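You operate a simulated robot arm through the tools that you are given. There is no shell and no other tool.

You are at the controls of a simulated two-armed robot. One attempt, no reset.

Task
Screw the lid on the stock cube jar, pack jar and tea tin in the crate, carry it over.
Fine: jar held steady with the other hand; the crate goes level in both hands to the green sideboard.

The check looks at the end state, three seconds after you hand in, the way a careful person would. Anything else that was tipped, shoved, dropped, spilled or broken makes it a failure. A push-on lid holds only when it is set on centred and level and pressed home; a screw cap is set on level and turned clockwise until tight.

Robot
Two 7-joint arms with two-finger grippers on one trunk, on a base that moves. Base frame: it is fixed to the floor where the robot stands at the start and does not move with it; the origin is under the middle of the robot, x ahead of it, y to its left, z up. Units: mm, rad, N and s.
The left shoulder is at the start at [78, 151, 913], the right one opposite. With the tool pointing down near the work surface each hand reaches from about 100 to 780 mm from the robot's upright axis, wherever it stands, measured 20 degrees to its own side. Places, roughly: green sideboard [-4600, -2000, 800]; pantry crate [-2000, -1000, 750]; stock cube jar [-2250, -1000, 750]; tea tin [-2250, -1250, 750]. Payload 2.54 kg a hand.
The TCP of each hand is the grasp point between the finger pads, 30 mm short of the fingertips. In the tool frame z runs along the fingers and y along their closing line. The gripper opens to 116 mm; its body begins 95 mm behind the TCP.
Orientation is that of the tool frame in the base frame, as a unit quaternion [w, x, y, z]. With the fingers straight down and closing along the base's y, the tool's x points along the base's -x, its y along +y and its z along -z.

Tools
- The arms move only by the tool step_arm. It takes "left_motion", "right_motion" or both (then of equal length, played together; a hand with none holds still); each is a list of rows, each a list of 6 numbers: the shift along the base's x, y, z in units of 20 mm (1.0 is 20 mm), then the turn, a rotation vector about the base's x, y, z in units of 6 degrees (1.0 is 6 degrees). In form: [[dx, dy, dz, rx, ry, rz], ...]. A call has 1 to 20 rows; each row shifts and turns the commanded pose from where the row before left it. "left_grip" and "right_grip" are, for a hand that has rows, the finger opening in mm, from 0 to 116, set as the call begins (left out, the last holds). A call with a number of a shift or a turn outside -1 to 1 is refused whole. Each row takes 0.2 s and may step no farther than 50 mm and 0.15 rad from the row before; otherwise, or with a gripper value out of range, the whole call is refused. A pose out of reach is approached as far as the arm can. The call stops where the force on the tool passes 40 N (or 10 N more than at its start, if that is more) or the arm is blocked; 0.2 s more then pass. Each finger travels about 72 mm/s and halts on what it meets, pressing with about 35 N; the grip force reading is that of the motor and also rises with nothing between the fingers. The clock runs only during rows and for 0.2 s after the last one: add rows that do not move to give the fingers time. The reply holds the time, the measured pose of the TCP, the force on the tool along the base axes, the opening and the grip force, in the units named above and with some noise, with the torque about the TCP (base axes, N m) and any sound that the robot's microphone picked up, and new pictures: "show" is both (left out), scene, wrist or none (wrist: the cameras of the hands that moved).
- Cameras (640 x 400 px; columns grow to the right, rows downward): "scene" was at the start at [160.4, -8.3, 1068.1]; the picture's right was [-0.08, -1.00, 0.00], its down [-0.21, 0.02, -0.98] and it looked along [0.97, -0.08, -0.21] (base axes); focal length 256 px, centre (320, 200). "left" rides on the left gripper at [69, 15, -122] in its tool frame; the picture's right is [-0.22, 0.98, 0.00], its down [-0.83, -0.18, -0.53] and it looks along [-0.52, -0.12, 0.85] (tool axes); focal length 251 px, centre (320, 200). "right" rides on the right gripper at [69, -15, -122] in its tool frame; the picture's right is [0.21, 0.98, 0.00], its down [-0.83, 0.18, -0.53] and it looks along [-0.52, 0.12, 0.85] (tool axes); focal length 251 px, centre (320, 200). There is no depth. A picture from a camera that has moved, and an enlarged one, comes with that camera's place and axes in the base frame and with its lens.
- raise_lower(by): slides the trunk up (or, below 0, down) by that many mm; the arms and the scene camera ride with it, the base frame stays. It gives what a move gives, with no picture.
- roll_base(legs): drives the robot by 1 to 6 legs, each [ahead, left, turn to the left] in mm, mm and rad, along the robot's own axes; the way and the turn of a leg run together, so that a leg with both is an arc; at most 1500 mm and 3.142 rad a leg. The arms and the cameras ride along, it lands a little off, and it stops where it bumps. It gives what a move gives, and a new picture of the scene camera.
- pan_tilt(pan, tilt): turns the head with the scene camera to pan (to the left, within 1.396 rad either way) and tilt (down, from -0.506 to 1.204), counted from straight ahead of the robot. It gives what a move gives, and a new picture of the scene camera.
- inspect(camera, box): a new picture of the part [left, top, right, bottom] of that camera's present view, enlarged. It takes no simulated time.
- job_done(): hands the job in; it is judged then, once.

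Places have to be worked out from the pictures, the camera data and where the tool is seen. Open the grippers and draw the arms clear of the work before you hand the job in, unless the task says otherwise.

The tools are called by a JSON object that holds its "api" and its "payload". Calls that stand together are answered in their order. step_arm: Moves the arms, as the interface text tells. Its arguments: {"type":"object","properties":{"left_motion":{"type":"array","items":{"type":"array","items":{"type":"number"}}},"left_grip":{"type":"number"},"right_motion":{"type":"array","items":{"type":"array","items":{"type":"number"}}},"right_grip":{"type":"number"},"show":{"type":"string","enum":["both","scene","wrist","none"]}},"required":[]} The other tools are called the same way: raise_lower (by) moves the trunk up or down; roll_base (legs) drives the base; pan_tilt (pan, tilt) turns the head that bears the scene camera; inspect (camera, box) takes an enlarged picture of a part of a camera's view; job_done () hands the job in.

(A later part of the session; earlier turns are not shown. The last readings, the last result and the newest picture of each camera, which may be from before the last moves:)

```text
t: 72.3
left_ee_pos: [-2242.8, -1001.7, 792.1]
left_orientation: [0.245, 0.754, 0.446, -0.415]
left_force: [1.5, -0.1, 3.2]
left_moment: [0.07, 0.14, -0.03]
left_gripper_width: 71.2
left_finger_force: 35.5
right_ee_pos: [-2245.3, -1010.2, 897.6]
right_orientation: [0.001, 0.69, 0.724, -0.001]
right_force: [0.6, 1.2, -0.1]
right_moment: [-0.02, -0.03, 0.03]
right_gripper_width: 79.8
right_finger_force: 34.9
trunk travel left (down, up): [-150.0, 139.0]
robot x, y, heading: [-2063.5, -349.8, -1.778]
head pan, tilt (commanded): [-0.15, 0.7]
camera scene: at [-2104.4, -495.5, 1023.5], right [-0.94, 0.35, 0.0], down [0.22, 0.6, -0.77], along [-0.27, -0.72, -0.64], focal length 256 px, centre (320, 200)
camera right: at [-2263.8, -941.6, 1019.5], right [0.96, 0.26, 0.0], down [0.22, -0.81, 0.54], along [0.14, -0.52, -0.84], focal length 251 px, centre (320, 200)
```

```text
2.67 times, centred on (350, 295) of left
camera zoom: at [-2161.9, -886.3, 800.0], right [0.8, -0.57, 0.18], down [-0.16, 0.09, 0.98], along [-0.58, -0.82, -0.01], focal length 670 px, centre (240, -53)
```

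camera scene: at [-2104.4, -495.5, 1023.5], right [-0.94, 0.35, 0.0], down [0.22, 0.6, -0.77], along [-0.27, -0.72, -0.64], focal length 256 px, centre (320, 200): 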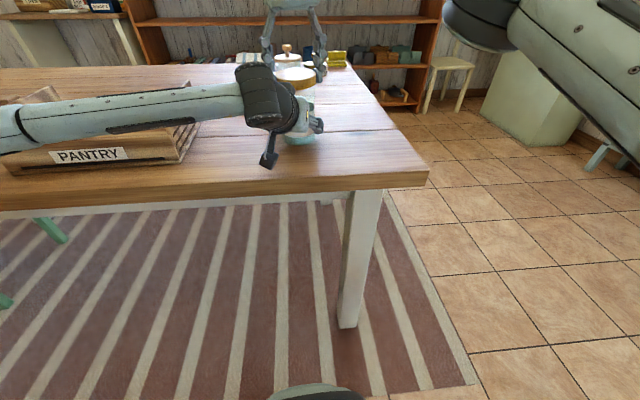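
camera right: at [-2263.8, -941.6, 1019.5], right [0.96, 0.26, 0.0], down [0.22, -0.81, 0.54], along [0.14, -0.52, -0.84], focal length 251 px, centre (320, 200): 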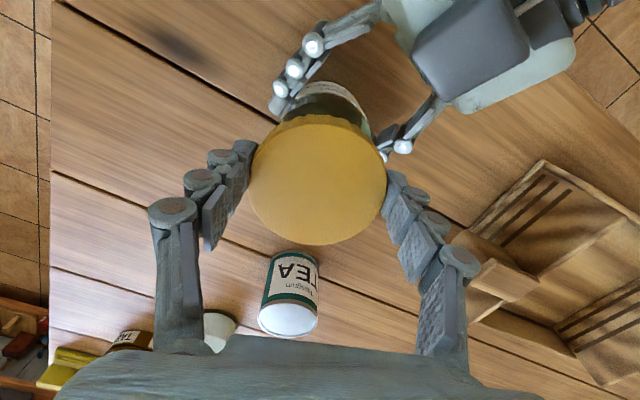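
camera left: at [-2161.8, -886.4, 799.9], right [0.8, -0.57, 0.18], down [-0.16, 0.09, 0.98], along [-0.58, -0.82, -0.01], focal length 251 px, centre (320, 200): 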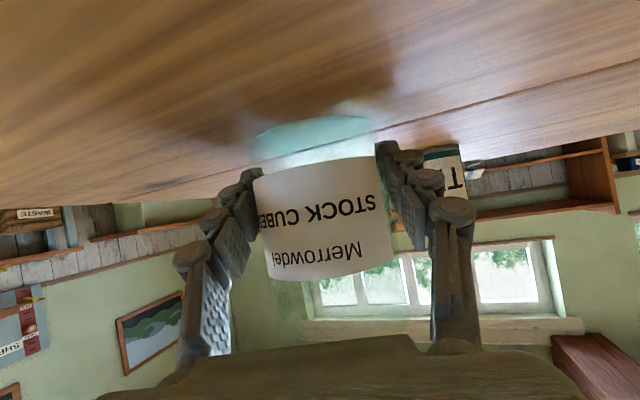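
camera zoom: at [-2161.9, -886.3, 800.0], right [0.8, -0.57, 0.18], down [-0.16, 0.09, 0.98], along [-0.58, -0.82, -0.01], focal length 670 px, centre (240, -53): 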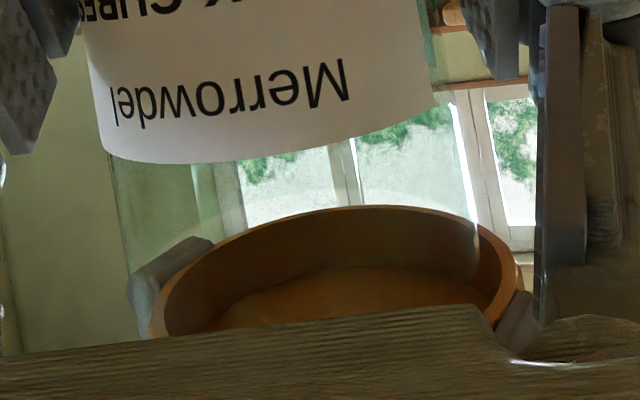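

I need the glass edges more precisely relative to the lid; zooming further.

{"api": "inspect", "payload": {"camera": "left", "box": [250, 270, 350, 345]}}

{"api": "inspect", "payload": {"camera": "left", "box": [350, 270, 450, 345]}}

{"api": "inspect", "payload": {"camera": "scene", "box": [280, 60, 344, 110]}}

```text
5.33 times, centred on (300, 308) of left
camera zoom: at [-2161.9, -886.3, 800.0], right [0.8, -0.57, 0.18], down [-0.16, 0.09, 0.98], along [-0.58, -0.82, -0.01], focal length 1341 px, centre (427, -373)
```

zoom: 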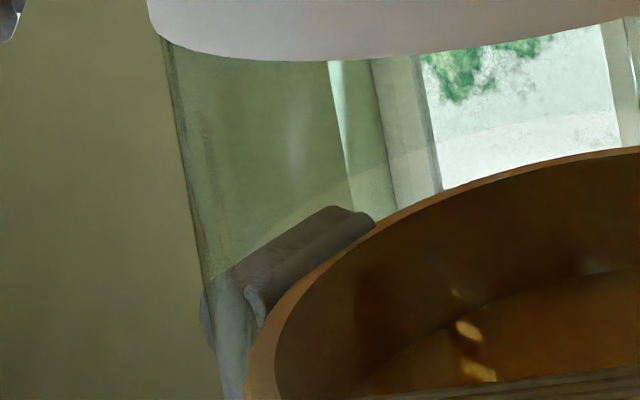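

```text
5.33 times, centred on (400, 308) of left
camera zoom: at [-2161.9, -886.3, 800.0], right [0.8, -0.57, 0.18], down [-0.16, 0.09, 0.98], along [-0.58, -0.82, -0.01], focal length 1341 px, centre (-107, -373)
```

zoom: 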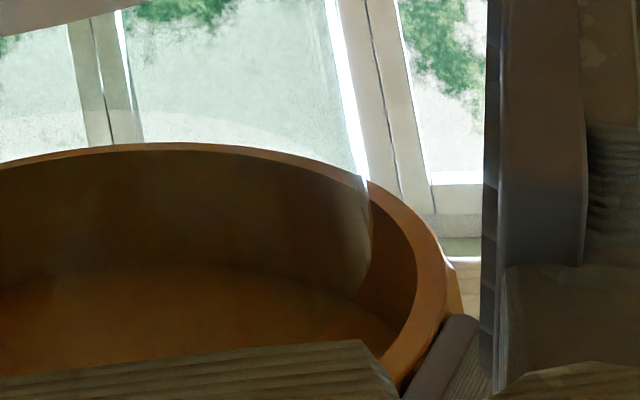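

```text
8.00 times, centred on (312, 85) of scene
camera zoom: at [-2104.4, -495.5, 1023.5], right [-0.94, 0.35, 0.0], down [0.22, 0.6, -0.77], along [-0.27, -0.72, -0.64], focal length 2049 px, centre (384, 1120)
```

zoom: 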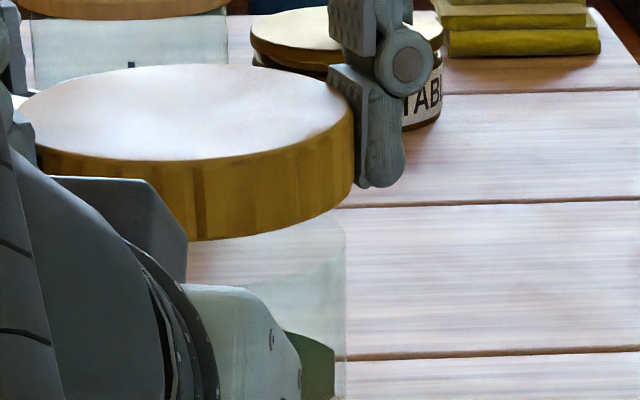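

Measuring the lid and glass edges in the left view with tighter crops.

{"api": "inspect", "payload": {"camera": "left", "box": [276, 315, 316, 340]}}

{"api": "inspect", "payload": {"camera": "left", "box": [404, 295, 444, 320]}}

{"api": "inspect", "payload": {"camera": "left", "box": [276, 330, 316, 355]}}

{"api": "inspect", "payload": {"camera": "left", "box": [404, 312, 444, 337]}}

```text
16.00 times, centred on (296, 328) of left
camera zoom: at [-2161.9, -886.3, 800.0], right [0.8, -0.57, 0.18], down [-0.16, 0.09, 0.98], along [-0.58, -0.82, -0.01], focal length 4023 px, centre (704, -1840)
```

zoom: 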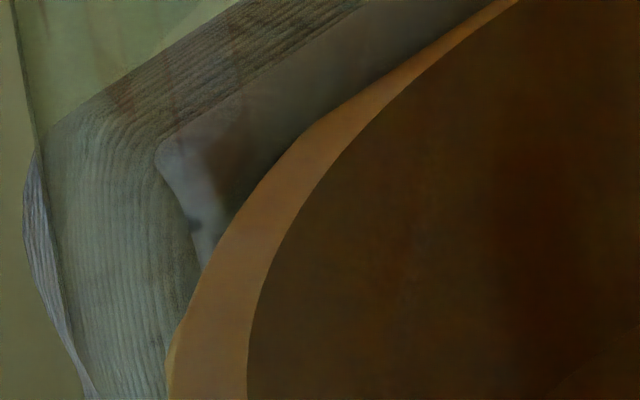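

```text
16.00 times, centred on (424, 308) of left
camera zoom: at [-2161.9, -886.3, 800.0], right [0.8, -0.57, 0.18], down [-0.16, 0.09, 0.98], along [-0.58, -0.82, -0.01], focal length 4023 px, centre (-1344, -1520)
```

zoom: 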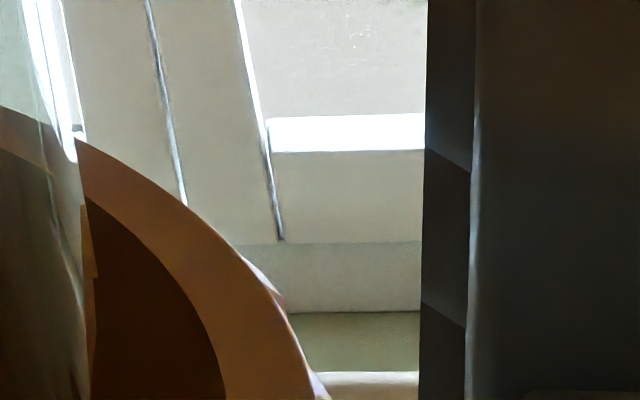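

```text
16.00 times, centred on (296, 342) of left
camera zoom: at [-2161.9, -886.3, 800.0], right [0.8, -0.57, 0.18], down [-0.16, 0.09, 0.98], along [-0.58, -0.82, -0.01], focal length 4023 px, centre (704, -2080)
```

zoom: 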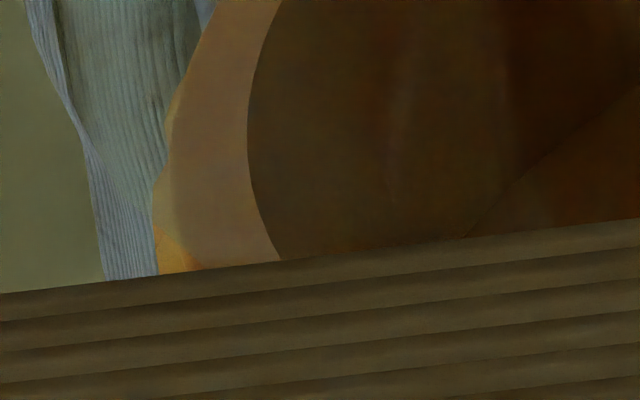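

```text
16.00 times, centred on (424, 324) of left
camera zoom: at [-2161.9, -886.3, 800.0], right [0.8, -0.57, 0.18], down [-0.16, 0.09, 0.98], along [-0.58, -0.82, -0.01], focal length 4023 px, centre (-1344, -1792)
```

zoom: 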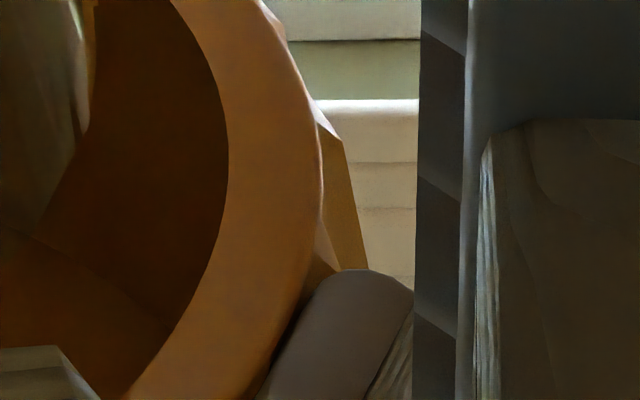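

From the tight crops: the lid's opening sits ~3–5 mm off from the jar axis (towards +x,-y). Crop the scene view as an independent check before correcting.

{"api": "inspect", "payload": {"camera": "scene", "box": [310, 70, 342, 90]}}

{"api": "inspect", "payload": {"camera": "scene", "box": [276, 65, 308, 85]}}

{"api": "inspect", "payload": {"camera": "scene", "box": [310, 85, 342, 105]}}

```text
16.00 times, centred on (326, 80) of scene
camera zoom: at [-2104.4, -495.5, 1023.5], right [-0.94, 0.35, 0.0], down [0.22, 0.6, -0.77], along [-0.27, -0.72, -0.64], focal length 4097 px, centre (224, 2120)
```

zoom: 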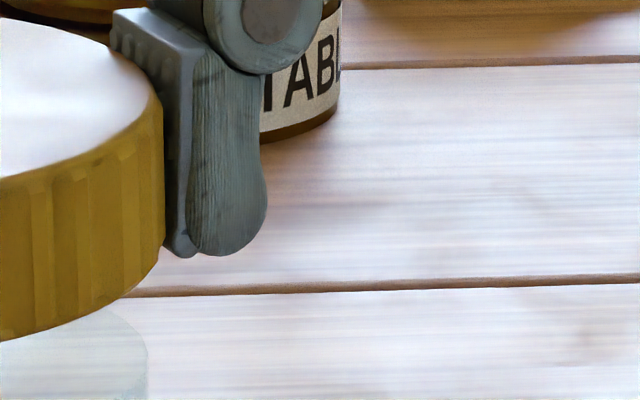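

```text
16.00 times, centred on (292, 75) of scene
camera zoom: at [-2104.4, -495.5, 1023.5], right [-0.94, 0.35, 0.0], down [0.22, 0.6, -0.77], along [-0.27, -0.72, -0.64], focal length 4097 px, centre (768, 2200)
```

zoom: 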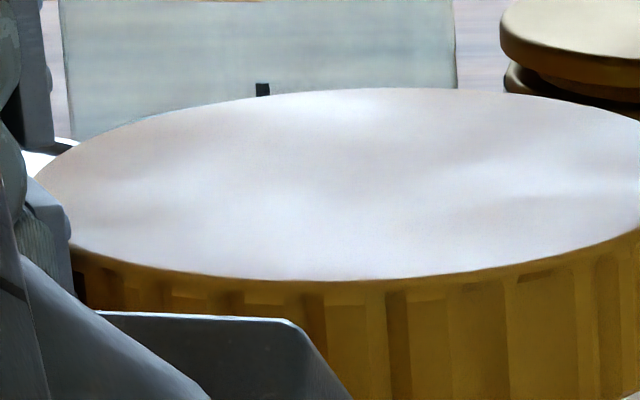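

```text
16.00 times, centred on (326, 95) of scene
camera zoom: at [-2104.4, -495.5, 1023.5], right [-0.94, 0.35, 0.0], down [0.22, 0.6, -0.77], along [-0.27, -0.72, -0.64], focal length 4097 px, centre (224, 1880)
```

zoom: 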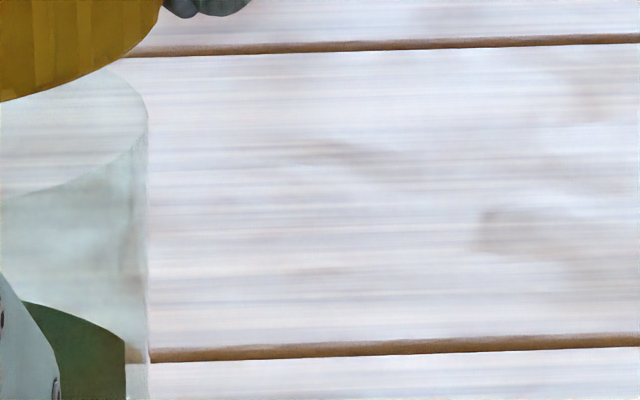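

The two views disagree slightly, so I take tight crops in the right wrist view too (lid edges versus jar silhouette edges).

{"api": "inspect", "payload": {"camera": "right", "box": [264, 78, 328, 118]}}

{"api": "inspect", "payload": {"camera": "right", "box": [328, 78, 392, 148]}}

{"api": "inspect", "payload": {"camera": "right", "box": [236, 150, 276, 200]}}

{"api": "inspect", "payload": {"camera": "right", "box": [364, 150, 404, 200]}}

```text
10.00 times, centred on (296, 98) of right
camera zoom: at [-2263.8, -941.6, 1019.5], right [0.96, 0.26, 0.0], down [0.22, -0.81, 0.54], along [0.14, -0.52, -0.84], focal length 2514 px, centre (560, 1220)
```

zoom: 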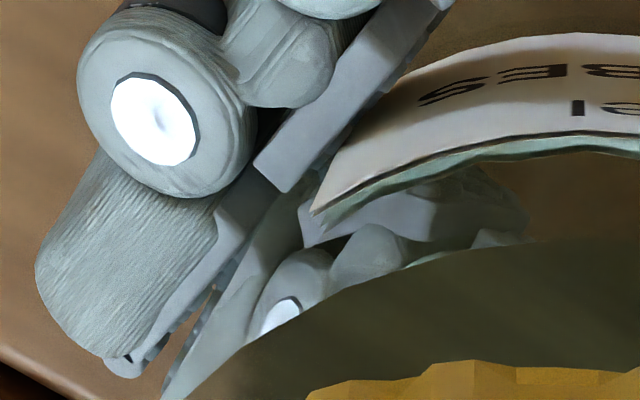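

```text
5.71 times, centred on (360, 113) of right
camera zoom: at [-2263.8, -941.6, 1019.5], right [0.96, 0.26, 0.0], down [0.22, -0.81, 0.54], along [0.14, -0.52, -0.84], focal length 1437 px, centre (91, 697)
```

zoom: 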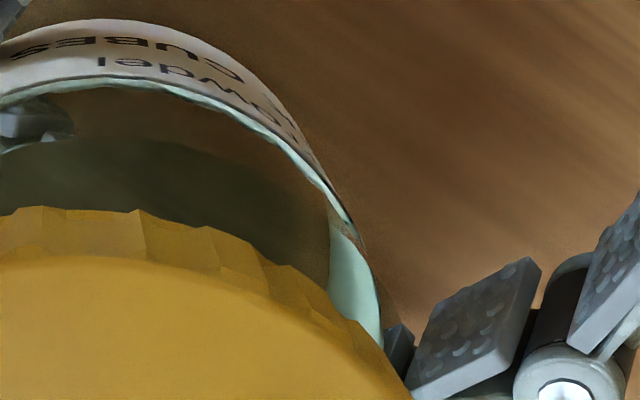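

```text
8.00 times, centred on (256, 175) of right
camera zoom: at [-2263.8, -941.6, 1019.5], right [0.96, 0.26, 0.0], down [0.22, -0.81, 0.54], along [0.14, -0.52, -0.84], focal length 2012 px, centre (832, 400)
```

zoom: 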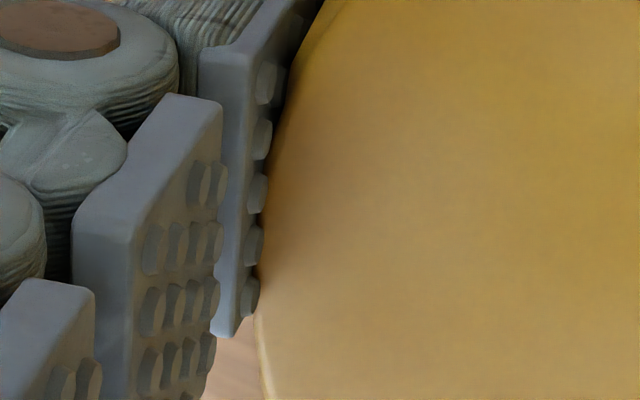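

```text
8.00 times, centred on (384, 175) of right
camera zoom: at [-2263.8, -941.6, 1019.5], right [0.96, 0.26, 0.0], down [0.22, -0.81, 0.54], along [0.14, -0.52, -0.84], focal length 2012 px, centre (-192, 400)
```

zoom: 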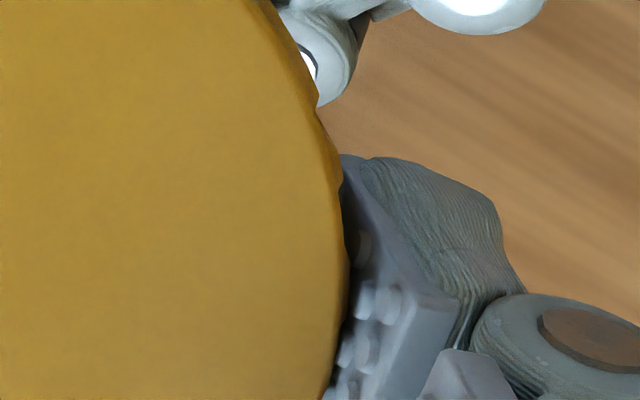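

Combining all three views (jar ⌀≈72, lid ⌀≈80) the lid is ≈10 mm too far in -y. I shift the right hand +9.5 mm in y and re-measure.

{"api": "step_arm", "payload": {"right_motion": [[0.025, 0.475, 0, 0, 0, 0], [0, 0, 0, 0, 0, 0], [0, 0, 0, 0, 0, 0]], "show": "none"}}

{"api": "inspect", "payload": {"camera": "left", "box": [262, 310, 342, 360]}}

{"api": "inspect", "payload": {"camera": "left", "box": [382, 290, 462, 340]}}

{"api": "inspect", "payload": {"camera": "right", "box": [240, 60, 400, 160]}}

{"api": "inspect", "payload": {"camera": "scene", "box": [264, 60, 344, 110]}}

```text
t: 73.1
left_ee_pos: [-2242.1, -1002.4, 792.0]
left_orientation: [0.245, 0.755, 0.446, -0.415]
left_force: [1.0, -1.0, 3.7]
left_moment: [0.07, 0.16, 0.0]
left_gripper_width: 71.3
left_finger_force: 34.9
right_ee_pos: [-2245.1, -999.7, 896.8]
right_orientation: [0.001, 0.689, 0.725, -0.001]
right_force: [-0.1, 1.1, 0.1]
right_moment: [0.05, 0.02, 0.0]
right_gripper_width: 79.4
right_finger_force: 34.6
trunk travel left (down, up): [-150.0, 139.0]
robot x, y, heading: [-2059.9, -348.2, -1.776]
head pan, tilt (commanded): [-0.15, 0.7]
```

```text
8.00 times, centred on (302, 335) of left
camera zoom: at [-2161.9, -886.3, 800.0], right [0.8, -0.57, 0.18], down [-0.16, 0.09, 0.98], along [-0.58, -0.82, -0.01], focal length 2012 px, centre (464, -880)
```

zoom: 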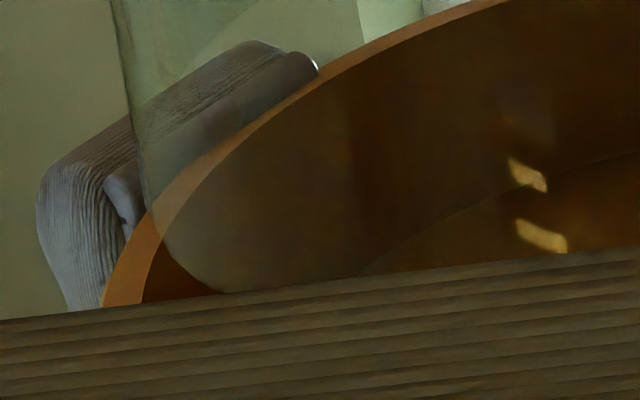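

```text
8.00 times, centred on (422, 315) of left
camera zoom: at [-2161.9, -886.3, 800.0], right [0.8, -0.57, 0.18], down [-0.16, 0.09, 0.98], along [-0.58, -0.82, -0.01], focal length 2012 px, centre (-496, -720)
```

zoom: 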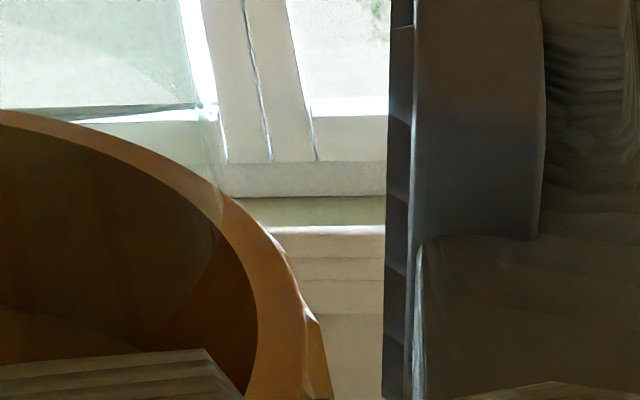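

```text
4.00 times, centred on (320, 110) of right
camera zoom: at [-2263.3, -931.1, 1019.5], right [0.96, 0.26, 0.0], down [0.22, -0.81, 0.54], along [0.14, -0.52, -0.84], focal length 1006 px, centre (320, 560)
```

zoom: 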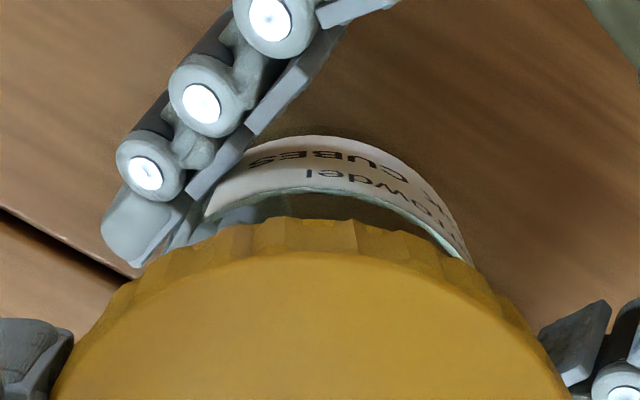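

```text
8.00 times, centred on (304, 85) of scene
camera zoom: at [-2104.4, -495.5, 1023.5], right [-0.94, 0.35, 0.0], down [0.22, 0.6, -0.77], along [-0.27, -0.72, -0.64], focal length 2049 px, centre (448, 1120)
```

zoom: 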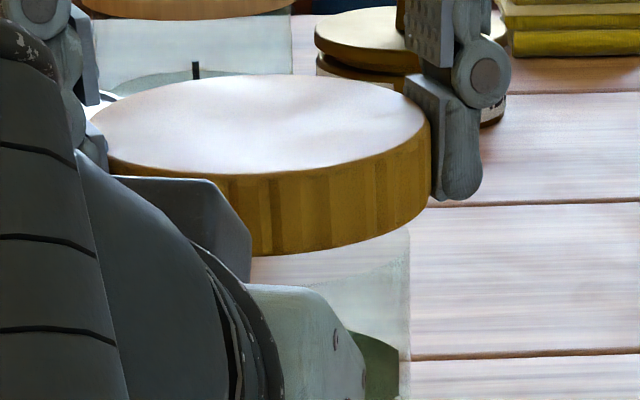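

Now lid and jar agree within ~1 mm in both views. Lower in small steps, watching the force.

{"api": "step_arm", "payload": {"right_motion": [[0, 0, -0.1, 0, 0, 0], [0, 0, -0.1, 0, 0, 0], [0, 0, 0, 0, 0, 0]], "show": "none"}}

{"api": "step_arm", "payload": {"right_motion": [[0, 0, -0.1, 0, 0, 0], [0, 0, -0.1, 0, 0, 0], [0, 0, 0, 0, 0, 0]], "show": "none"}}

```text
t: 73.9
left_ee_pos: [-2242.2, -1002.5, 791.5]
left_orientation: [0.246, 0.754, 0.446, -0.415]
left_force: [1.0, -0.8, 4.2]
left_moment: [0.05, 0.16, -0.03]
left_gripper_width: 71.3
left_finger_force: 35.1
right_ee_pos: [-2244.9, -1000.4, 893.7]
right_orientation: [0.001, 0.688, 0.725, -0.001]
right_force: [0.8, 0.2, -0.8]
right_moment: [0.01, -0.01, -0.03]
right_gripper_width: 79.2
right_finger_force: 35.1
trunk travel left (down, up): [-150.0, 139.0]
robot x, y, heading: [-2060.2, -349.3, -1.777]
head pan, tilt (commanded): [-0.15, 0.7]
```

```text
t: 74.7
left_ee_pos: [-2241.7, -1002.4, 791.7]
left_orientation: [0.245, 0.754, 0.446, -0.415]
left_force: [0.0, 0.0, 3.7]
left_moment: [0.06, 0.15, -0.02]
left_gripper_width: 71.2
left_finger_force: 34.9
right_ee_pos: [-2246.5, -999.7, 890.3]
right_orientation: [0.001, 0.689, 0.725, -0.001]
right_force: [-0.2, 0.2, -0.8]
right_moment: [-0.02, 0.0, 0.04]
right_gripper_width: 79.3
right_finger_force: 35.2
trunk travel left (down, up): [-150.0, 139.0]
robot x, y, heading: [-2063.9, -351.2, -1.775]
head pan, tilt (commanded): [-0.15, 0.7]
```

No contact yet at TCP z≈890. Continue 4 mm and check the picture.

{"api": "step_arm", "payload": {"right_motion": [[0, 0, -0.1, 0, 0, 0], [0, 0, -0.1, 0, 0, 0], [0, 0, 0, 0, 0, 0]], "show": "none"}}

{"api": "inspect", "payload": {"camera": "scene", "box": [264, 60, 344, 110]}}

{"api": "inspect", "payload": {"camera": "left", "box": [230, 220, 470, 370]}}

```text
t: 75.5
left_ee_pos: [-2243.0, -1001.8, 792.5]
left_orientation: [0.245, 0.754, 0.446, -0.414]
left_force: [1.2, 0.1, 3.8]
left_moment: [0.11, 0.19, -0.04]
left_gripper_width: 70.7
left_finger_force: 34.9
right_ee_pos: [-2245.4, -999.5, 885.6]
right_orientation: [0.0, 0.689, 0.725, -0.001]
right_force: [0.2, 0.2, -0.6]
right_moment: [-0.02, 0.0, 0.02]
right_gripper_width: 79.5
right_finger_force: 35.0
trunk travel left (down, up): [-150.0, 139.0]
robot x, y, heading: [-2063.5, -352.1, -1.775]
head pan, tilt (commanded): [-0.15, 0.7]
```

```text
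8.00 times, centred on (304, 85) of scene
camera zoom: at [-2104.4, -495.5, 1023.5], right [-0.94, 0.35, 0.0], down [0.22, 0.6, -0.77], along [-0.27, -0.72, -0.64], focal length 2049 px, centre (448, 1120)
```

zoom: 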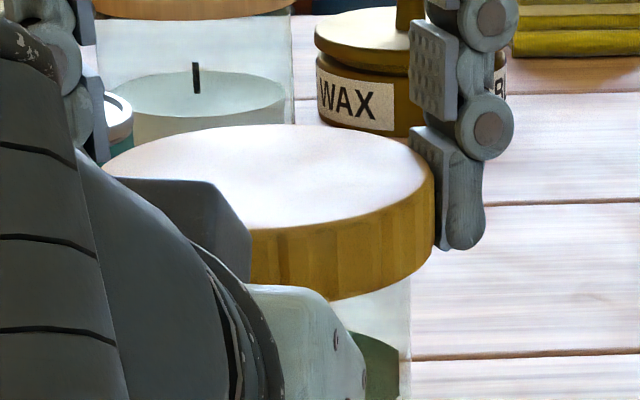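

```text
2.67 times, centred on (350, 295) of left
camera zoom: at [-2161.9, -886.1, 800.1], right [0.8, -0.57, 0.18], down [-0.16, 0.09, 0.98], along [-0.58, -0.82, -0.01], focal length 670 px, centre (240, -53)
```

zoom: 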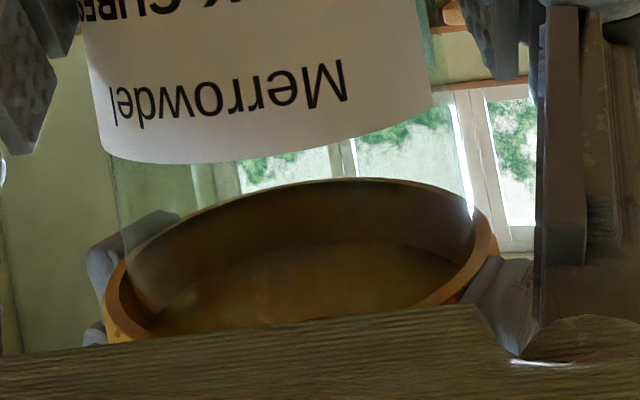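

The jar's rim is now inside the lid's opening with no contact force. Continue down until it touches.

{"api": "step_arm", "payload": {"right_motion": [[0, 0, -0.1, 0, 0, 0], [0, 0, 0, 0, 0, 0]], "show": "none"}}

{"api": "step_arm", "payload": {"right_motion": [[0, 0, -0.1, 0, 0, 0], [0, 0, 0, 0, 0, 0]], "show": "none"}}

{"api": "step_arm", "payload": {"right_motion": [[0, 0, -0.1, 0, 0, 0], [0, 0, 0, 0, 0, 0]], "show": "none"}}

```text
t: 76.1
left_ee_pos: [-2242.5, -1001.8, 791.1]
left_orientation: [0.245, 0.754, 0.446, -0.414]
left_force: [0.9, 0.2, 4.2]
left_moment: [0.11, 0.19, -0.04]
left_gripper_width: 71.2
left_finger_force: 34.9
right_ee_pos: [-2245.2, -999.8, 883.4]
right_orientation: [0.001, 0.689, 0.725, 0.0]
right_force: [0.2, 0.3, -0.2]
right_moment: [-0.01, 0.03, 0.0]
right_gripper_width: 78.9
right_finger_force: 34.8
trunk travel left (down, up): [-150.0, 139.0]
robot x, y, heading: [-2063.0, -350.6, -1.776]
head pan, tilt (commanded): [-0.15, 0.7]
```

```text
t: 76.7
left_ee_pos: [-2241.8, -1001.6, 791.2]
left_orientation: [0.245, 0.754, 0.446, -0.415]
left_force: [0.4, 0.8, 4.1]
left_moment: [0.12, 0.12, -0.04]
left_gripper_width: 71.0
left_finger_force: 35.0
right_ee_pos: [-2245.0, -1001.0, 881.8]
right_orientation: [0.001, 0.689, 0.725, -0.001]
right_force: [0.2, 0.7, 1.1]
right_moment: [0.02, -0.02, 0.01]
right_gripper_width: 79.4
right_finger_force: 34.8
trunk travel left (down, up): [-150.0, 139.0]
robot x, y, heading: [-2061.5, -346.0, -1.774]
head pan, tilt (commanded): [-0.15, 0.7]
```

```text
t: 77.3
left_ee_pos: [-2242.5, -1001.8, 792.0]
left_orientation: [0.245, 0.754, 0.446, -0.415]
left_force: [0.9, 0.9, 3.6]
left_moment: [0.08, 0.19, -0.05]
left_gripper_width: 71.0
left_finger_force: 34.9
right_ee_pos: [-2245.2, -1000.9, 879.2]
right_orientation: [0.001, 0.689, 0.725, -0.001]
right_force: [-0.7, -1.2, 0.2]
right_moment: [-0.02, 0.0, 0.02]
right_gripper_width: 79.2
right_finger_force: 34.6
trunk travel left (down, up): [-150.0, 139.0]
robot x, y, heading: [-2064.5, -347.1, -1.772]
head pan, tilt (commanded): [-0.15, 0.7]
```

Still no contact at TCP z≈879. A quick look, then continue.

{"api": "inspect", "payload": {"camera": "scene", "box": [264, 60, 344, 110]}}

{"api": "inspect", "payload": {"camera": "left", "box": [230, 220, 470, 370]}}

{"api": "step_arm", "payload": {"right_motion": [[0, 0, -0.1, 0, 0, 0], [0, 0, 0, 0, 0, 0]], "show": "none"}}

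```text
8.00 times, centred on (304, 85) of scene
camera zoom: at [-2104.4, -495.4, 1023.5], right [-0.94, 0.35, 0.0], down [0.22, 0.6, -0.77], along [-0.27, -0.72, -0.64], focal length 2049 px, centre (448, 1120)
```

zoom: 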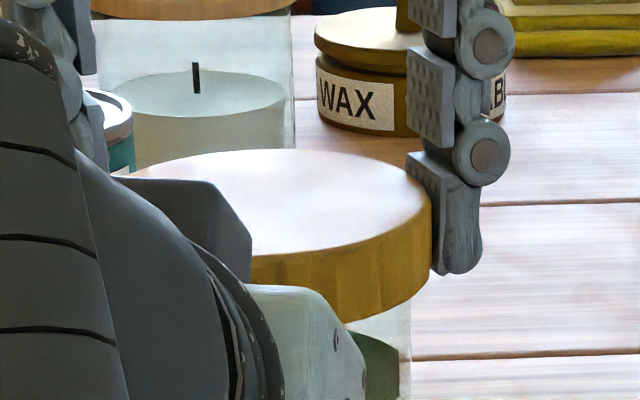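

```text
2.67 times, centred on (350, 295) of left
camera zoom: at [-2161.9, -886.1, 800.1], right [0.8, -0.57, 0.18], down [-0.16, 0.09, 0.98], along [-0.58, -0.82, -0.01], focal length 670 px, centre (240, -53)
```

zoom: 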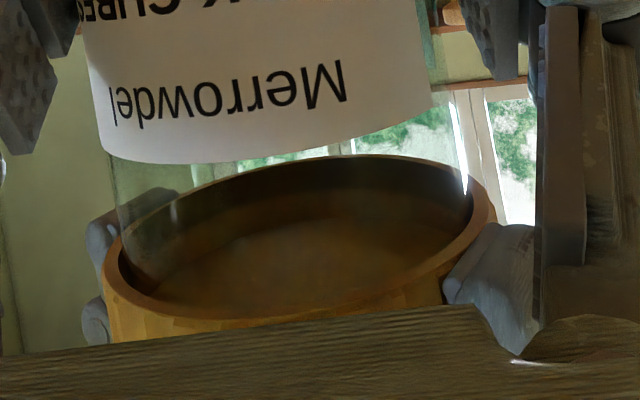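

```text
t: 77.9
left_ee_pos: [-2243.3, -1003.1, 791.6]
left_orientation: [0.246, 0.754, 0.446, -0.415]
left_force: [0.8, 2.1, 3.1]
left_moment: [0.11, 0.21, -0.07]
left_gripper_width: 71.2
left_finger_force: 34.4
right_ee_pos: [-2245.2, -1000.3, 877.9]
right_orientation: [0.0, 0.689, 0.725, -0.001]
right_force: [-0.5, -0.4, -0.3]
right_moment: [0.01, 0.01, 0.0]
right_gripper_width: 79.1
right_finger_force: 35.3
trunk travel left (down, up): [-150.0, 139.0]
robot x, y, heading: [-2060.4, -351.1, -1.78]
head pan, tilt (commanded): [-0.15, 0.7]
```

Lid surrounds the jar's rim evenly. Continue down 1–2 mm at a time to contact.

{"api": "step_arm", "payload": {"right_motion": [[0, 0, -0.1, 0, 0, 0], [0, 0, 0, 0, 0, 0]], "show": "none"}}

{"api": "step_arm", "payload": {"right_motion": [[0, 0, -0.1, 0, 0, 0], [0, 0, 0, 0, 0, 0]], "show": "none"}}

```text
t: 78.5
left_ee_pos: [-2241.1, -1001.3, 792.6]
left_orientation: [0.245, 0.754, 0.446, -0.415]
left_force: [-5.5, -4.4, 0.9]
left_moment: [0.0, 0.56, -0.03]
left_gripper_width: 71.3
left_finger_force: 35.1
right_ee_pos: [-2244.4, -1000.0, 876.2]
right_orientation: [0.003, 0.688, 0.725, -0.001]
right_force: [5.0, 1.9, 9.5]
right_moment: [0.38, -1.1, 0.04]
right_gripper_width: 79.1
right_finger_force: 35.1
trunk travel left (down, up): [-150.0, 139.0]
robot x, y, heading: [-2058.5, -345.7, -1.774]
head pan, tilt (commanded): [-0.15, 0.7]
```

```text
t: 79.1
left_ee_pos: [-2243.2, -1001.7, 792.6]
left_orientation: [0.245, 0.755, 0.446, -0.415]
left_force: [-9.0, -9.1, -1.6]
left_moment: [0.33, -0.1, 0.05]
left_gripper_width: 70.8
left_finger_force: 35.0
right_ee_pos: [-2245.2, -999.7, 877.3]
right_orientation: [0.004, 0.689, 0.725, -0.003]
right_force: [5.9, 1.3, 25.2]
right_moment: [0.11, -0.42, -0.01]
right_gripper_width: 79.3
right_finger_force: 35.2
trunk travel left (down, up): [-150.0, 139.0]
robot x, y, heading: [-2061.5, -348.2, -1.776]
head pan, tilt (commanded): [-0.15, 0.7]
```

Contact: ~25 N downward at TCP z≈877 with a slight +x side force. I relax ~0.6 mm, nudge +1 mm in x, and begin turning clockwise (from above).

{"api": "step_arm", "payload": {"right_motion": [[0.05, 0.015, 0.03, 0, 0, 0], [0, 0, 0, 0, 0, 0]], "show": "none"}}

{"api": "step_arm", "payload": {"right_motion": [[0, 0, 0, 0, 0, -0.6], [0, 0, 0, 0, 0, -0.8], [0, 0, 0, 0, 0, -0.8], [0, 0, 0, 0, 0, -0.8], [0, 0, 0, 0, 0, 0]], "show": "both"}}

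```text
t: 79.7
left_ee_pos: [-2241.4, -1001.3, 791.9]
left_orientation: [0.245, 0.754, 0.446, -0.415]
left_force: [-6.8, -7.2, -2.3]
left_moment: [0.33, -0.02, 0.07]
left_gripper_width: 71.0
left_finger_force: 34.9
right_ee_pos: [-2244.7, -998.9, 876.4]
right_orientation: [0.002, 0.689, 0.725, -0.004]
right_force: [4.2, -1.8, 25.3]
right_moment: [-0.04, -0.39, 0.01]
right_gripper_width: 79.4
right_finger_force: 35.2
trunk travel left (down, up): [-150.0, 139.0]
robot x, y, heading: [-2056.2, -349.3, -1.781]
head pan, tilt (commanded): [-0.15, 0.7]
```

```text
t: 80.9
left_ee_pos: [-2241.5, -1000.5, 792.5]
left_orientation: [0.245, 0.755, 0.446, -0.415]
left_force: [-4.8, 0.6, -3.8]
left_moment: [-0.03, -0.21, -0.14]
left_gripper_width: 71.1
left_finger_force: 35.1
right_ee_pos: [-2244.3, -999.5, 875.9]
right_orientation: [0.002, 0.794, 0.608, -0.003]
right_force: [9.9, -7.7, 24.3]
right_moment: [-0.21, -0.73, 0.0]
right_gripper_width: 79.1
right_finger_force: 35.9
trunk travel left (down, up): [-150.0, 139.0]
robot x, y, heading: [-2060.7, -349.5, -1.778]
head pan, tilt (commanded): [-0.15, 0.7]
camera scene: at [-2103.9, -494.8, 1023.7], right [-0.94, 0.35, 0.0], down [0.22, 0.6, -0.77], along [-0.27, -0.72, -0.64], focal length 256 px, centre (320, 200)
camera right: at [-2239.4, -927.5, 997.5], right [1.0, -0.05, 0.0], down [-0.04, -0.84, 0.54], along [-0.03, -0.54, -0.84], focal length 251 px, centre (320, 200)
```

scene: 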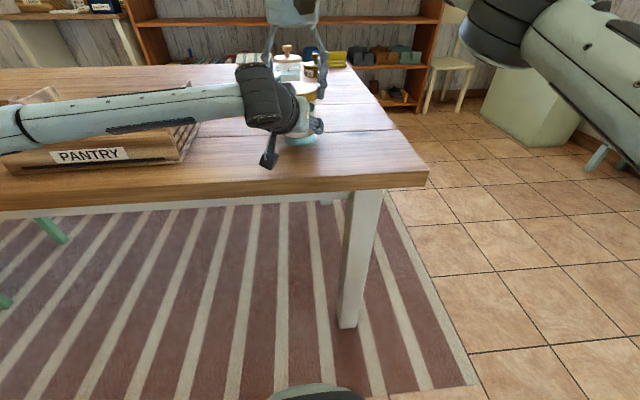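
right: 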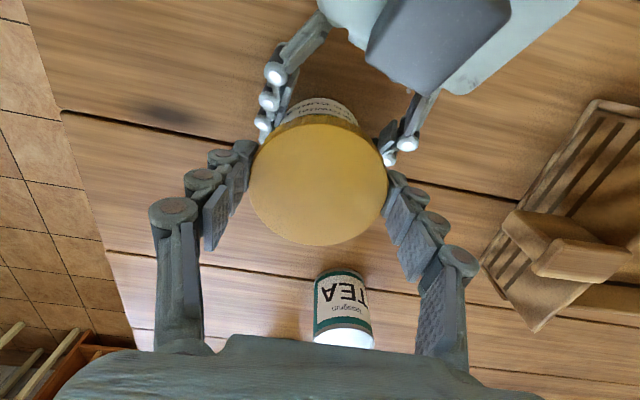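

18° turned with ~0 torque; side force (9.9,-7.7) suggests easing +x/-y a bit. Continue turning to the stroke's end.

{"api": "step_arm", "payload": {"right_motion": [[0.075, -0.06, 0, 0, 0, 0], [0, 0, 0, 0, 0, -0.8], [0, 0, 0, 0, 0, -0.8], [0, 0, 0, 0, 0, -0.8], [0, 0, 0, 0, 0, -0.8], [0, 0, 0, 0, 0, 0]], "show": "none"}}

{"api": "step_arm", "payload": {"right_motion": [[0, 0, 0, 0, 0, -0.8], [0, 0, 0, 0, 0, -0.8], [0, 0, 0, 0, 0, -0.8], [0, 0, 0, 0, 0, -0.8], [0, 0, 0, 0, 0, 0]], "show": "both"}}

```text
t: 82.3
left_ee_pos: [-2241.7, -1001.9, 791.3]
left_orientation: [0.245, 0.755, 0.445, -0.415]
left_force: [-6.8, 2.1, -5.6]
left_moment: [0.9, -0.24, -0.12]
left_gripper_width: 70.8
left_finger_force: 34.6
right_ee_pos: [-2241.3, -1000.3, 873.9]
right_orientation: [0.0, 0.884, 0.467, -0.002]
right_force: [10.7, 2.9, 19.1]
right_moment: [-0.03, -0.67, 0.04]
right_gripper_width: 78.9
right_finger_force: 35.2
trunk travel left (down, up): [-150.0, 139.0]
robot x, y, heading: [-2055.0, -348.4, -1.778]
head pan, tilt (commanded): [-0.15, 0.7]
```

```text
t: 83.5
left_ee_pos: [-2242.6, -1000.1, 791.4]
left_orientation: [0.244, 0.755, 0.445, -0.415]
left_force: [-13.5, 7.6, -4.7]
left_moment: [-0.09, -0.66, -0.18]
left_gripper_width: 70.9
left_finger_force: 34.5
right_ee_pos: [-2242.3, -1002.1, 875.4]
right_orientation: [0.002, 0.95, 0.313, -0.002]
right_force: [16.9, -9.4, 19.0]
right_moment: [-0.4, -0.63, 0.09]
right_gripper_width: 78.7
right_finger_force: 34.8
trunk travel left (down, up): [-150.0, 139.0]
robot x, y, heading: [-2059.9, -347.3, -1.776]
head pan, tilt (commanded): [-0.15, 0.7]
camera scene: at [-2104.1, -495.1, 1023.7], right [-0.94, 0.35, 0.0], down [0.22, 0.6, -0.77], along [-0.27, -0.72, -0.64], focal length 256 px, centre (320, 200)
camera right: at [-2194.9, -946.7, 996.9], right [0.75, -0.66, 0.0], down [-0.55, -0.63, 0.54], along [-0.35, -0.41, -0.84], focal length 251 px, centre (320, 200)
```

scene: 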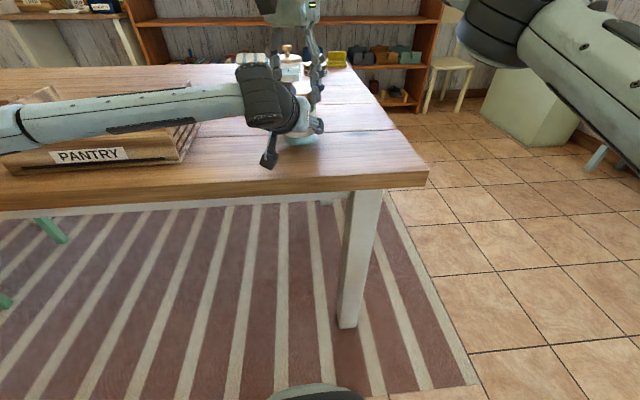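
right: 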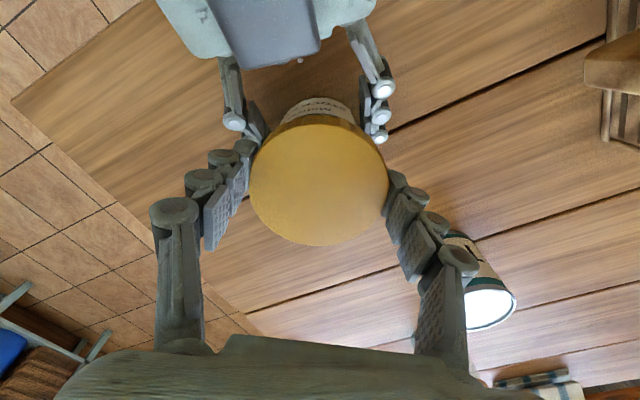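

Stroke done (≈57° clockwise so far, torque still ~0). I ease the side force, open the right fingers, and look at the lid before rotating back.

{"api": "step_arm", "payload": {"right_motion": [[0.07, -0.04, 0, 0, 0, 0], [0, 0, 0, 0, 0, 0]], "show": "none"}}

{"api": "step_arm", "payload": {"right_motion": [[0, 0, 0, 0, 0, 0], [0, 0, 0, 0, 0, 0], [0, 0, 0, 0, 0, 0]], "right_grip": 106, "show": "both"}}

{"api": "inspect", "payload": {"camera": "scene", "box": [264, 60, 344, 110]}}

```text
t: 84.1
left_ee_pos: [-2242.1, -1000.3, 792.3]
left_orientation: [0.245, 0.754, 0.445, -0.416]
left_force: [-13.4, 8.1, -3.6]
left_moment: [0.16, -0.38, -0.09]
left_gripper_width: 70.8
left_finger_force: 35.0
right_ee_pos: [-2241.6, -1001.7, 875.2]
right_orientation: [0.001, 0.95, 0.313, -0.002]
right_force: [11.6, -7.8, 18.2]
right_moment: [-0.22, -0.35, 0.05]
right_gripper_width: 78.7
right_finger_force: 34.9
trunk travel left (down, up): [-150.0, 139.0]
robot x, y, heading: [-2055.8, -348.4, -1.772]
head pan, tilt (commanded): [-0.15, 0.7]
```

```text
t: 84.9
left_ee_pos: [-2241.7, -1002.8, 791.7]
left_orientation: [0.246, 0.753, 0.446, -0.415]
left_force: [0.1, -2.1, 2.2]
left_moment: [0.11, 0.06, 0.01]
left_gripper_width: 70.9
left_finger_force: 34.8
right_ee_pos: [-2242.2, -1002.0, 872.6]
right_orientation: [0.001, 0.95, 0.313, -0.002]
right_force: [0.9, -0.1, 0.6]
right_moment: [0.01, 0.01, 0.0]
right_gripper_width: 106.1
right_finger_force: 0.0
trunk travel left (down, up): [-150.0, 139.0]
robot x, y, heading: [-2058.1, -351.0, -1.773]
head pan, tilt (commanded): [-0.15, 0.7]
camera scene: at [-2104.4, -495.7, 1023.5], right [-0.94, 0.35, 0.0], down [0.22, 0.6, -0.77], along [-0.27, -0.72, -0.64], focal length 256 px, centre (320, 200)
camera right: at [-2194.5, -948.0, 995.5], right [0.75, -0.66, 0.0], down [-0.55, -0.64, 0.54], along [-0.35, -0.4, -0.84], focal length 251 px, centre (320, 200)
```

scene: 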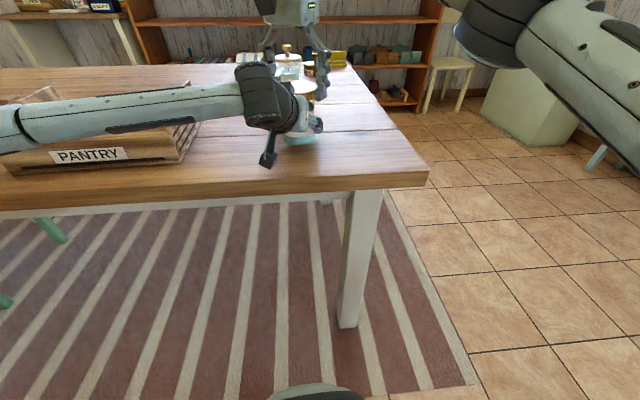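
right: 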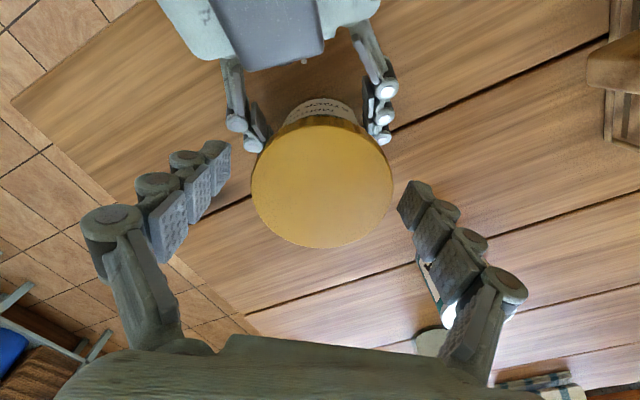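

```text
8.00 times, centred on (304, 85) of scene
camera zoom: at [-2104.4, -495.7, 1023.5], right [-0.94, 0.35, 0.0], down [0.22, 0.6, -0.77], along [-0.27, -0.72, -0.64], focal length 2049 px, centre (448, 1120)
```

zoom: 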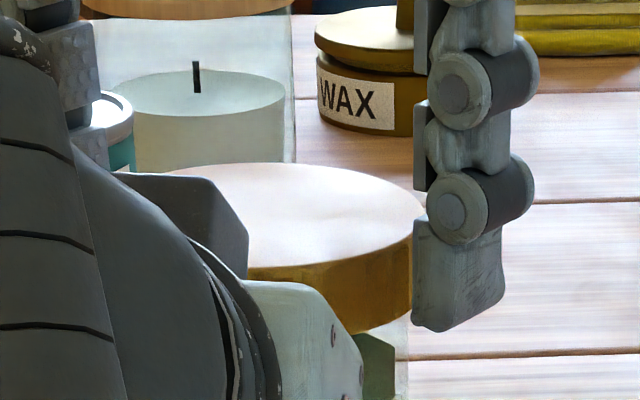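

Lid sits on the jar, centred in the open grip. I rotate the open hand back +62° around it.

{"api": "step_arm", "payload": {"right_motion": [[0, 0, 0, 0, 0, 0.9], [0, 0, 0, 0, 0, 0.94], [0, 0, 0, 0, 0, 0.94], [0, 0, 0, 0, 0, 0.94], [0, 0, 0, 0, 0, 0.94], [0, 0, 0, 0, 0, 0.94], [0, 0, 0, 0, 0, 0.94], [0, 0, 0, 0, 0, 0.94], [0, 0, 0, 0, 0, 0.94], [0, 0, 0, 0, 0, 0.94], [0, 0, 0, 0, 0, 0.94], [0, 0, 0, 0, 0, 0]], "show": "both"}}

{"api": "inspect", "payload": {"camera": "left", "box": [230, 220, 470, 370]}}

{"api": "inspect", "payload": {"camera": "scene", "box": [264, 60, 344, 110]}}

```text
t: 87.5
left_ee_pos: [-2242.4, -1000.8, 791.3]
left_orientation: [0.245, 0.754, 0.446, -0.415]
left_force: [-0.6, -1.3, 7.3]
left_moment: [0.23, 0.18, -0.02]
left_gripper_width: 70.9
left_finger_force: 34.7
right_ee_pos: [-2241.4, -1001.4, 873.9]
right_orientation: [0.002, 0.654, 0.757, -0.002]
right_force: [0.5, -0.2, 0.2]
right_moment: [-0.01, -0.02, -0.01]
right_gripper_width: 106.3
right_finger_force: 0.0
trunk travel left (down, up): [-150.0, 139.0]
robot x, y, heading: [-2058.3, -346.3, -1.772]
head pan, tilt (commanded): [-0.15, 0.7]
camera scene: at [-2104.3, -495.3, 1023.6], right [-0.94, 0.35, 0.0], down [0.22, 0.6, -0.77], along [-0.27, -0.72, -0.64], focal length 256 px, centre (320, 200)
camera right: at [-2265.8, -934.5, 996.5], right [0.93, 0.35, 0.0], down [0.3, -0.79, 0.54], along [0.19, -0.5, -0.84], focal length 251 px, centre (320, 200)
```

scene: 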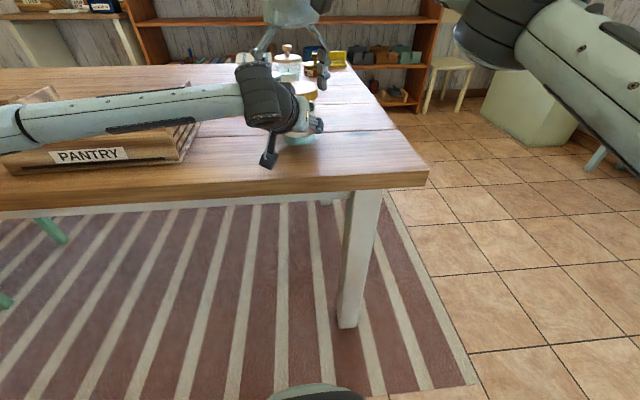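
right: 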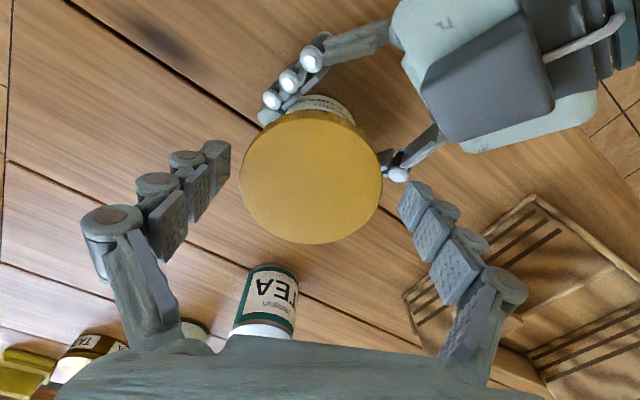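

```text
2.67 times, centred on (350, 295) of left
camera zoom: at [-2161.8, -886.1, 800.4], right [0.8, -0.57, 0.18], down [-0.15, 0.1, 0.98], along [-0.58, -0.82, -0.01], focal length 670 px, centre (240, -53)
```

zoom: 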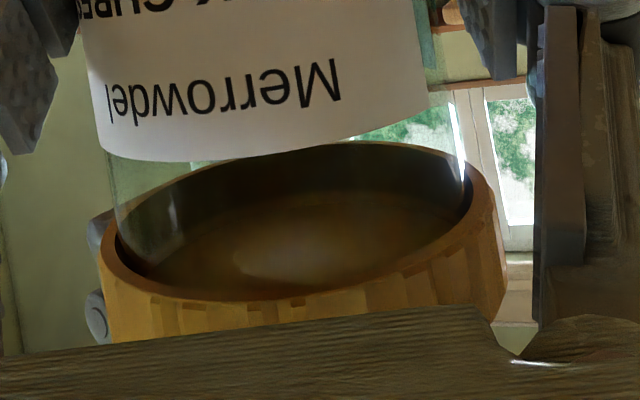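

```text
8.00 times, centred on (304, 85) of scene
camera zoom: at [-2104.3, -495.3, 1023.6], right [-0.94, 0.35, 0.0], down [0.22, 0.6, -0.77], along [-0.27, -0.72, -0.64], focal length 2049 px, centre (448, 1120)
```

zoom: 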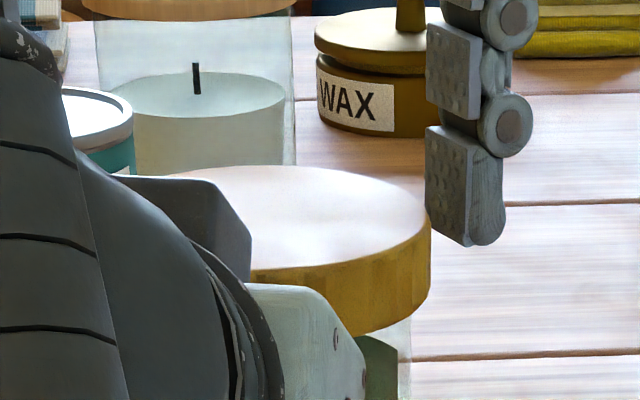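

The lid looks off-centre by a few mm in the open grip now; measuring more exactly.

{"api": "inspect", "payload": {"camera": "right", "box": [200, 80, 440, 260]}}

```text
2.22 times, centred on (320, 170) of right
camera zoom: at [-2265.8, -934.5, 996.5], right [0.93, 0.35, 0.0], down [0.3, -0.79, 0.54], along [0.19, -0.5, -0.84], focal length 559 px, centre (320, 267)
```

zoom: 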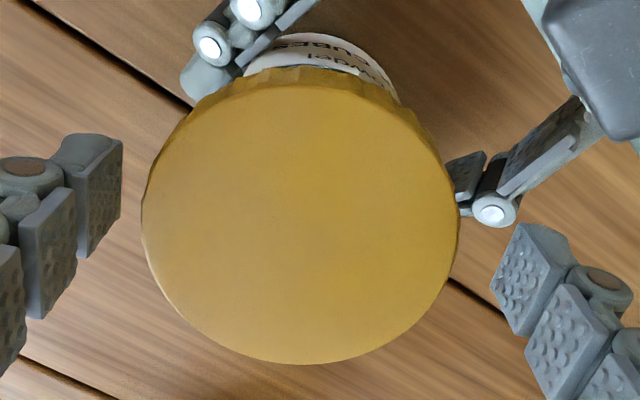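

The lid is ~3.7 mm off the grip centre; moving the hand by (-3.4,-1.4) puts it on the jar axis. Then close and turn clockwise again.

{"api": "step_arm", "payload": {"right_motion": [[-0.17, -0.07, 0, 0, 0, 0], [0, 0, 0, 0, 0, 0]], "show": "none"}}

{"api": "step_arm", "payload": {"right_motion": [[0, 0, 0, 0, 0, 0], [0, 0, 0, 0, 0, 0], [0, 0, 0, 0, 0, 0], [0, 0, 0, 0, 0, 0]], "right_grip": 60, "show": "none"}}

{"api": "step_arm", "payload": {"right_motion": [[0, 0, -0.03, 0, 0, -0.6], [0, 0, 0, 0, 0, -0.8], [0, 0, 0, 0, 0, -0.8], [0, 0, 0, 0, 0, -0.8], [0, 0, 0, 0, 0, -0.8], [0, 0, 0, 0, 0, 0]], "show": "none"}}

```text
t: 88.1
left_ee_pos: [-2241.5, -1001.4, 793.0]
left_orientation: [0.246, 0.754, 0.447, -0.414]
left_force: [0.5, -0.7, 8.5]
left_moment: [0.26, 0.2, -0.01]
left_gripper_width: 70.7
left_finger_force: 35.3
right_ee_pos: [-2244.0, -1002.7, 874.3]
right_orientation: [0.001, 0.654, 0.757, -0.002]
right_force: [0.8, -0.2, 1.1]
right_moment: [0.01, 0.0, 0.02]
right_gripper_width: 105.9
right_finger_force: 0.1
trunk travel left (down, up): [-150.0, 139.0]
robot x, y, heading: [-2060.6, -352.0, -1.777]
head pan, tilt (commanded): [-0.15, 0.7]
```

```text
t: 89.1
left_ee_pos: [-2241.8, -1002.1, 791.6]
left_orientation: [0.245, 0.754, 0.446, -0.415]
left_force: [2.8, 0.0, 6.2]
left_moment: [0.14, 0.61, 0.14]
left_gripper_width: 70.7
left_finger_force: 34.8
right_ee_pos: [-2245.2, -1003.0, 874.6]
right_orientation: [0.001, 0.653, 0.757, -0.001]
right_force: [-5.9, -2.8, 4.7]
right_moment: [-0.06, 0.14, -0.02]
right_gripper_width: 84.8
right_finger_force: 34.9
trunk travel left (down, up): [-150.0, 139.0]
robot x, y, heading: [-2061.1, -351.6, -1.776]
head pan, tilt (commanded): [-0.15, 0.7]
```

```text
t: 90.5
left_ee_pos: [-2242.4, -1002.4, 793.1]
left_orientation: [0.245, 0.754, 0.447, -0.414]
left_force: [1.1, -2.1, 3.8]
left_moment: [0.29, 0.53, 0.07]
left_gripper_width: 70.7
left_finger_force: 34.9
right_ee_pos: [-2244.4, -1002.3, 874.5]
right_orientation: [0.001, 0.791, 0.612, -0.002]
right_force: [-2.4, -0.8, 9.5]
right_moment: [0.05, -0.08, -0.03]
right_gripper_width: 84.7
right_finger_force: 34.5
trunk travel left (down, up): [-150.0, 139.0]
robot x, y, heading: [-2061.0, -351.0, -1.778]
head pan, tilt (commanded): [-0.15, 0.7]
```

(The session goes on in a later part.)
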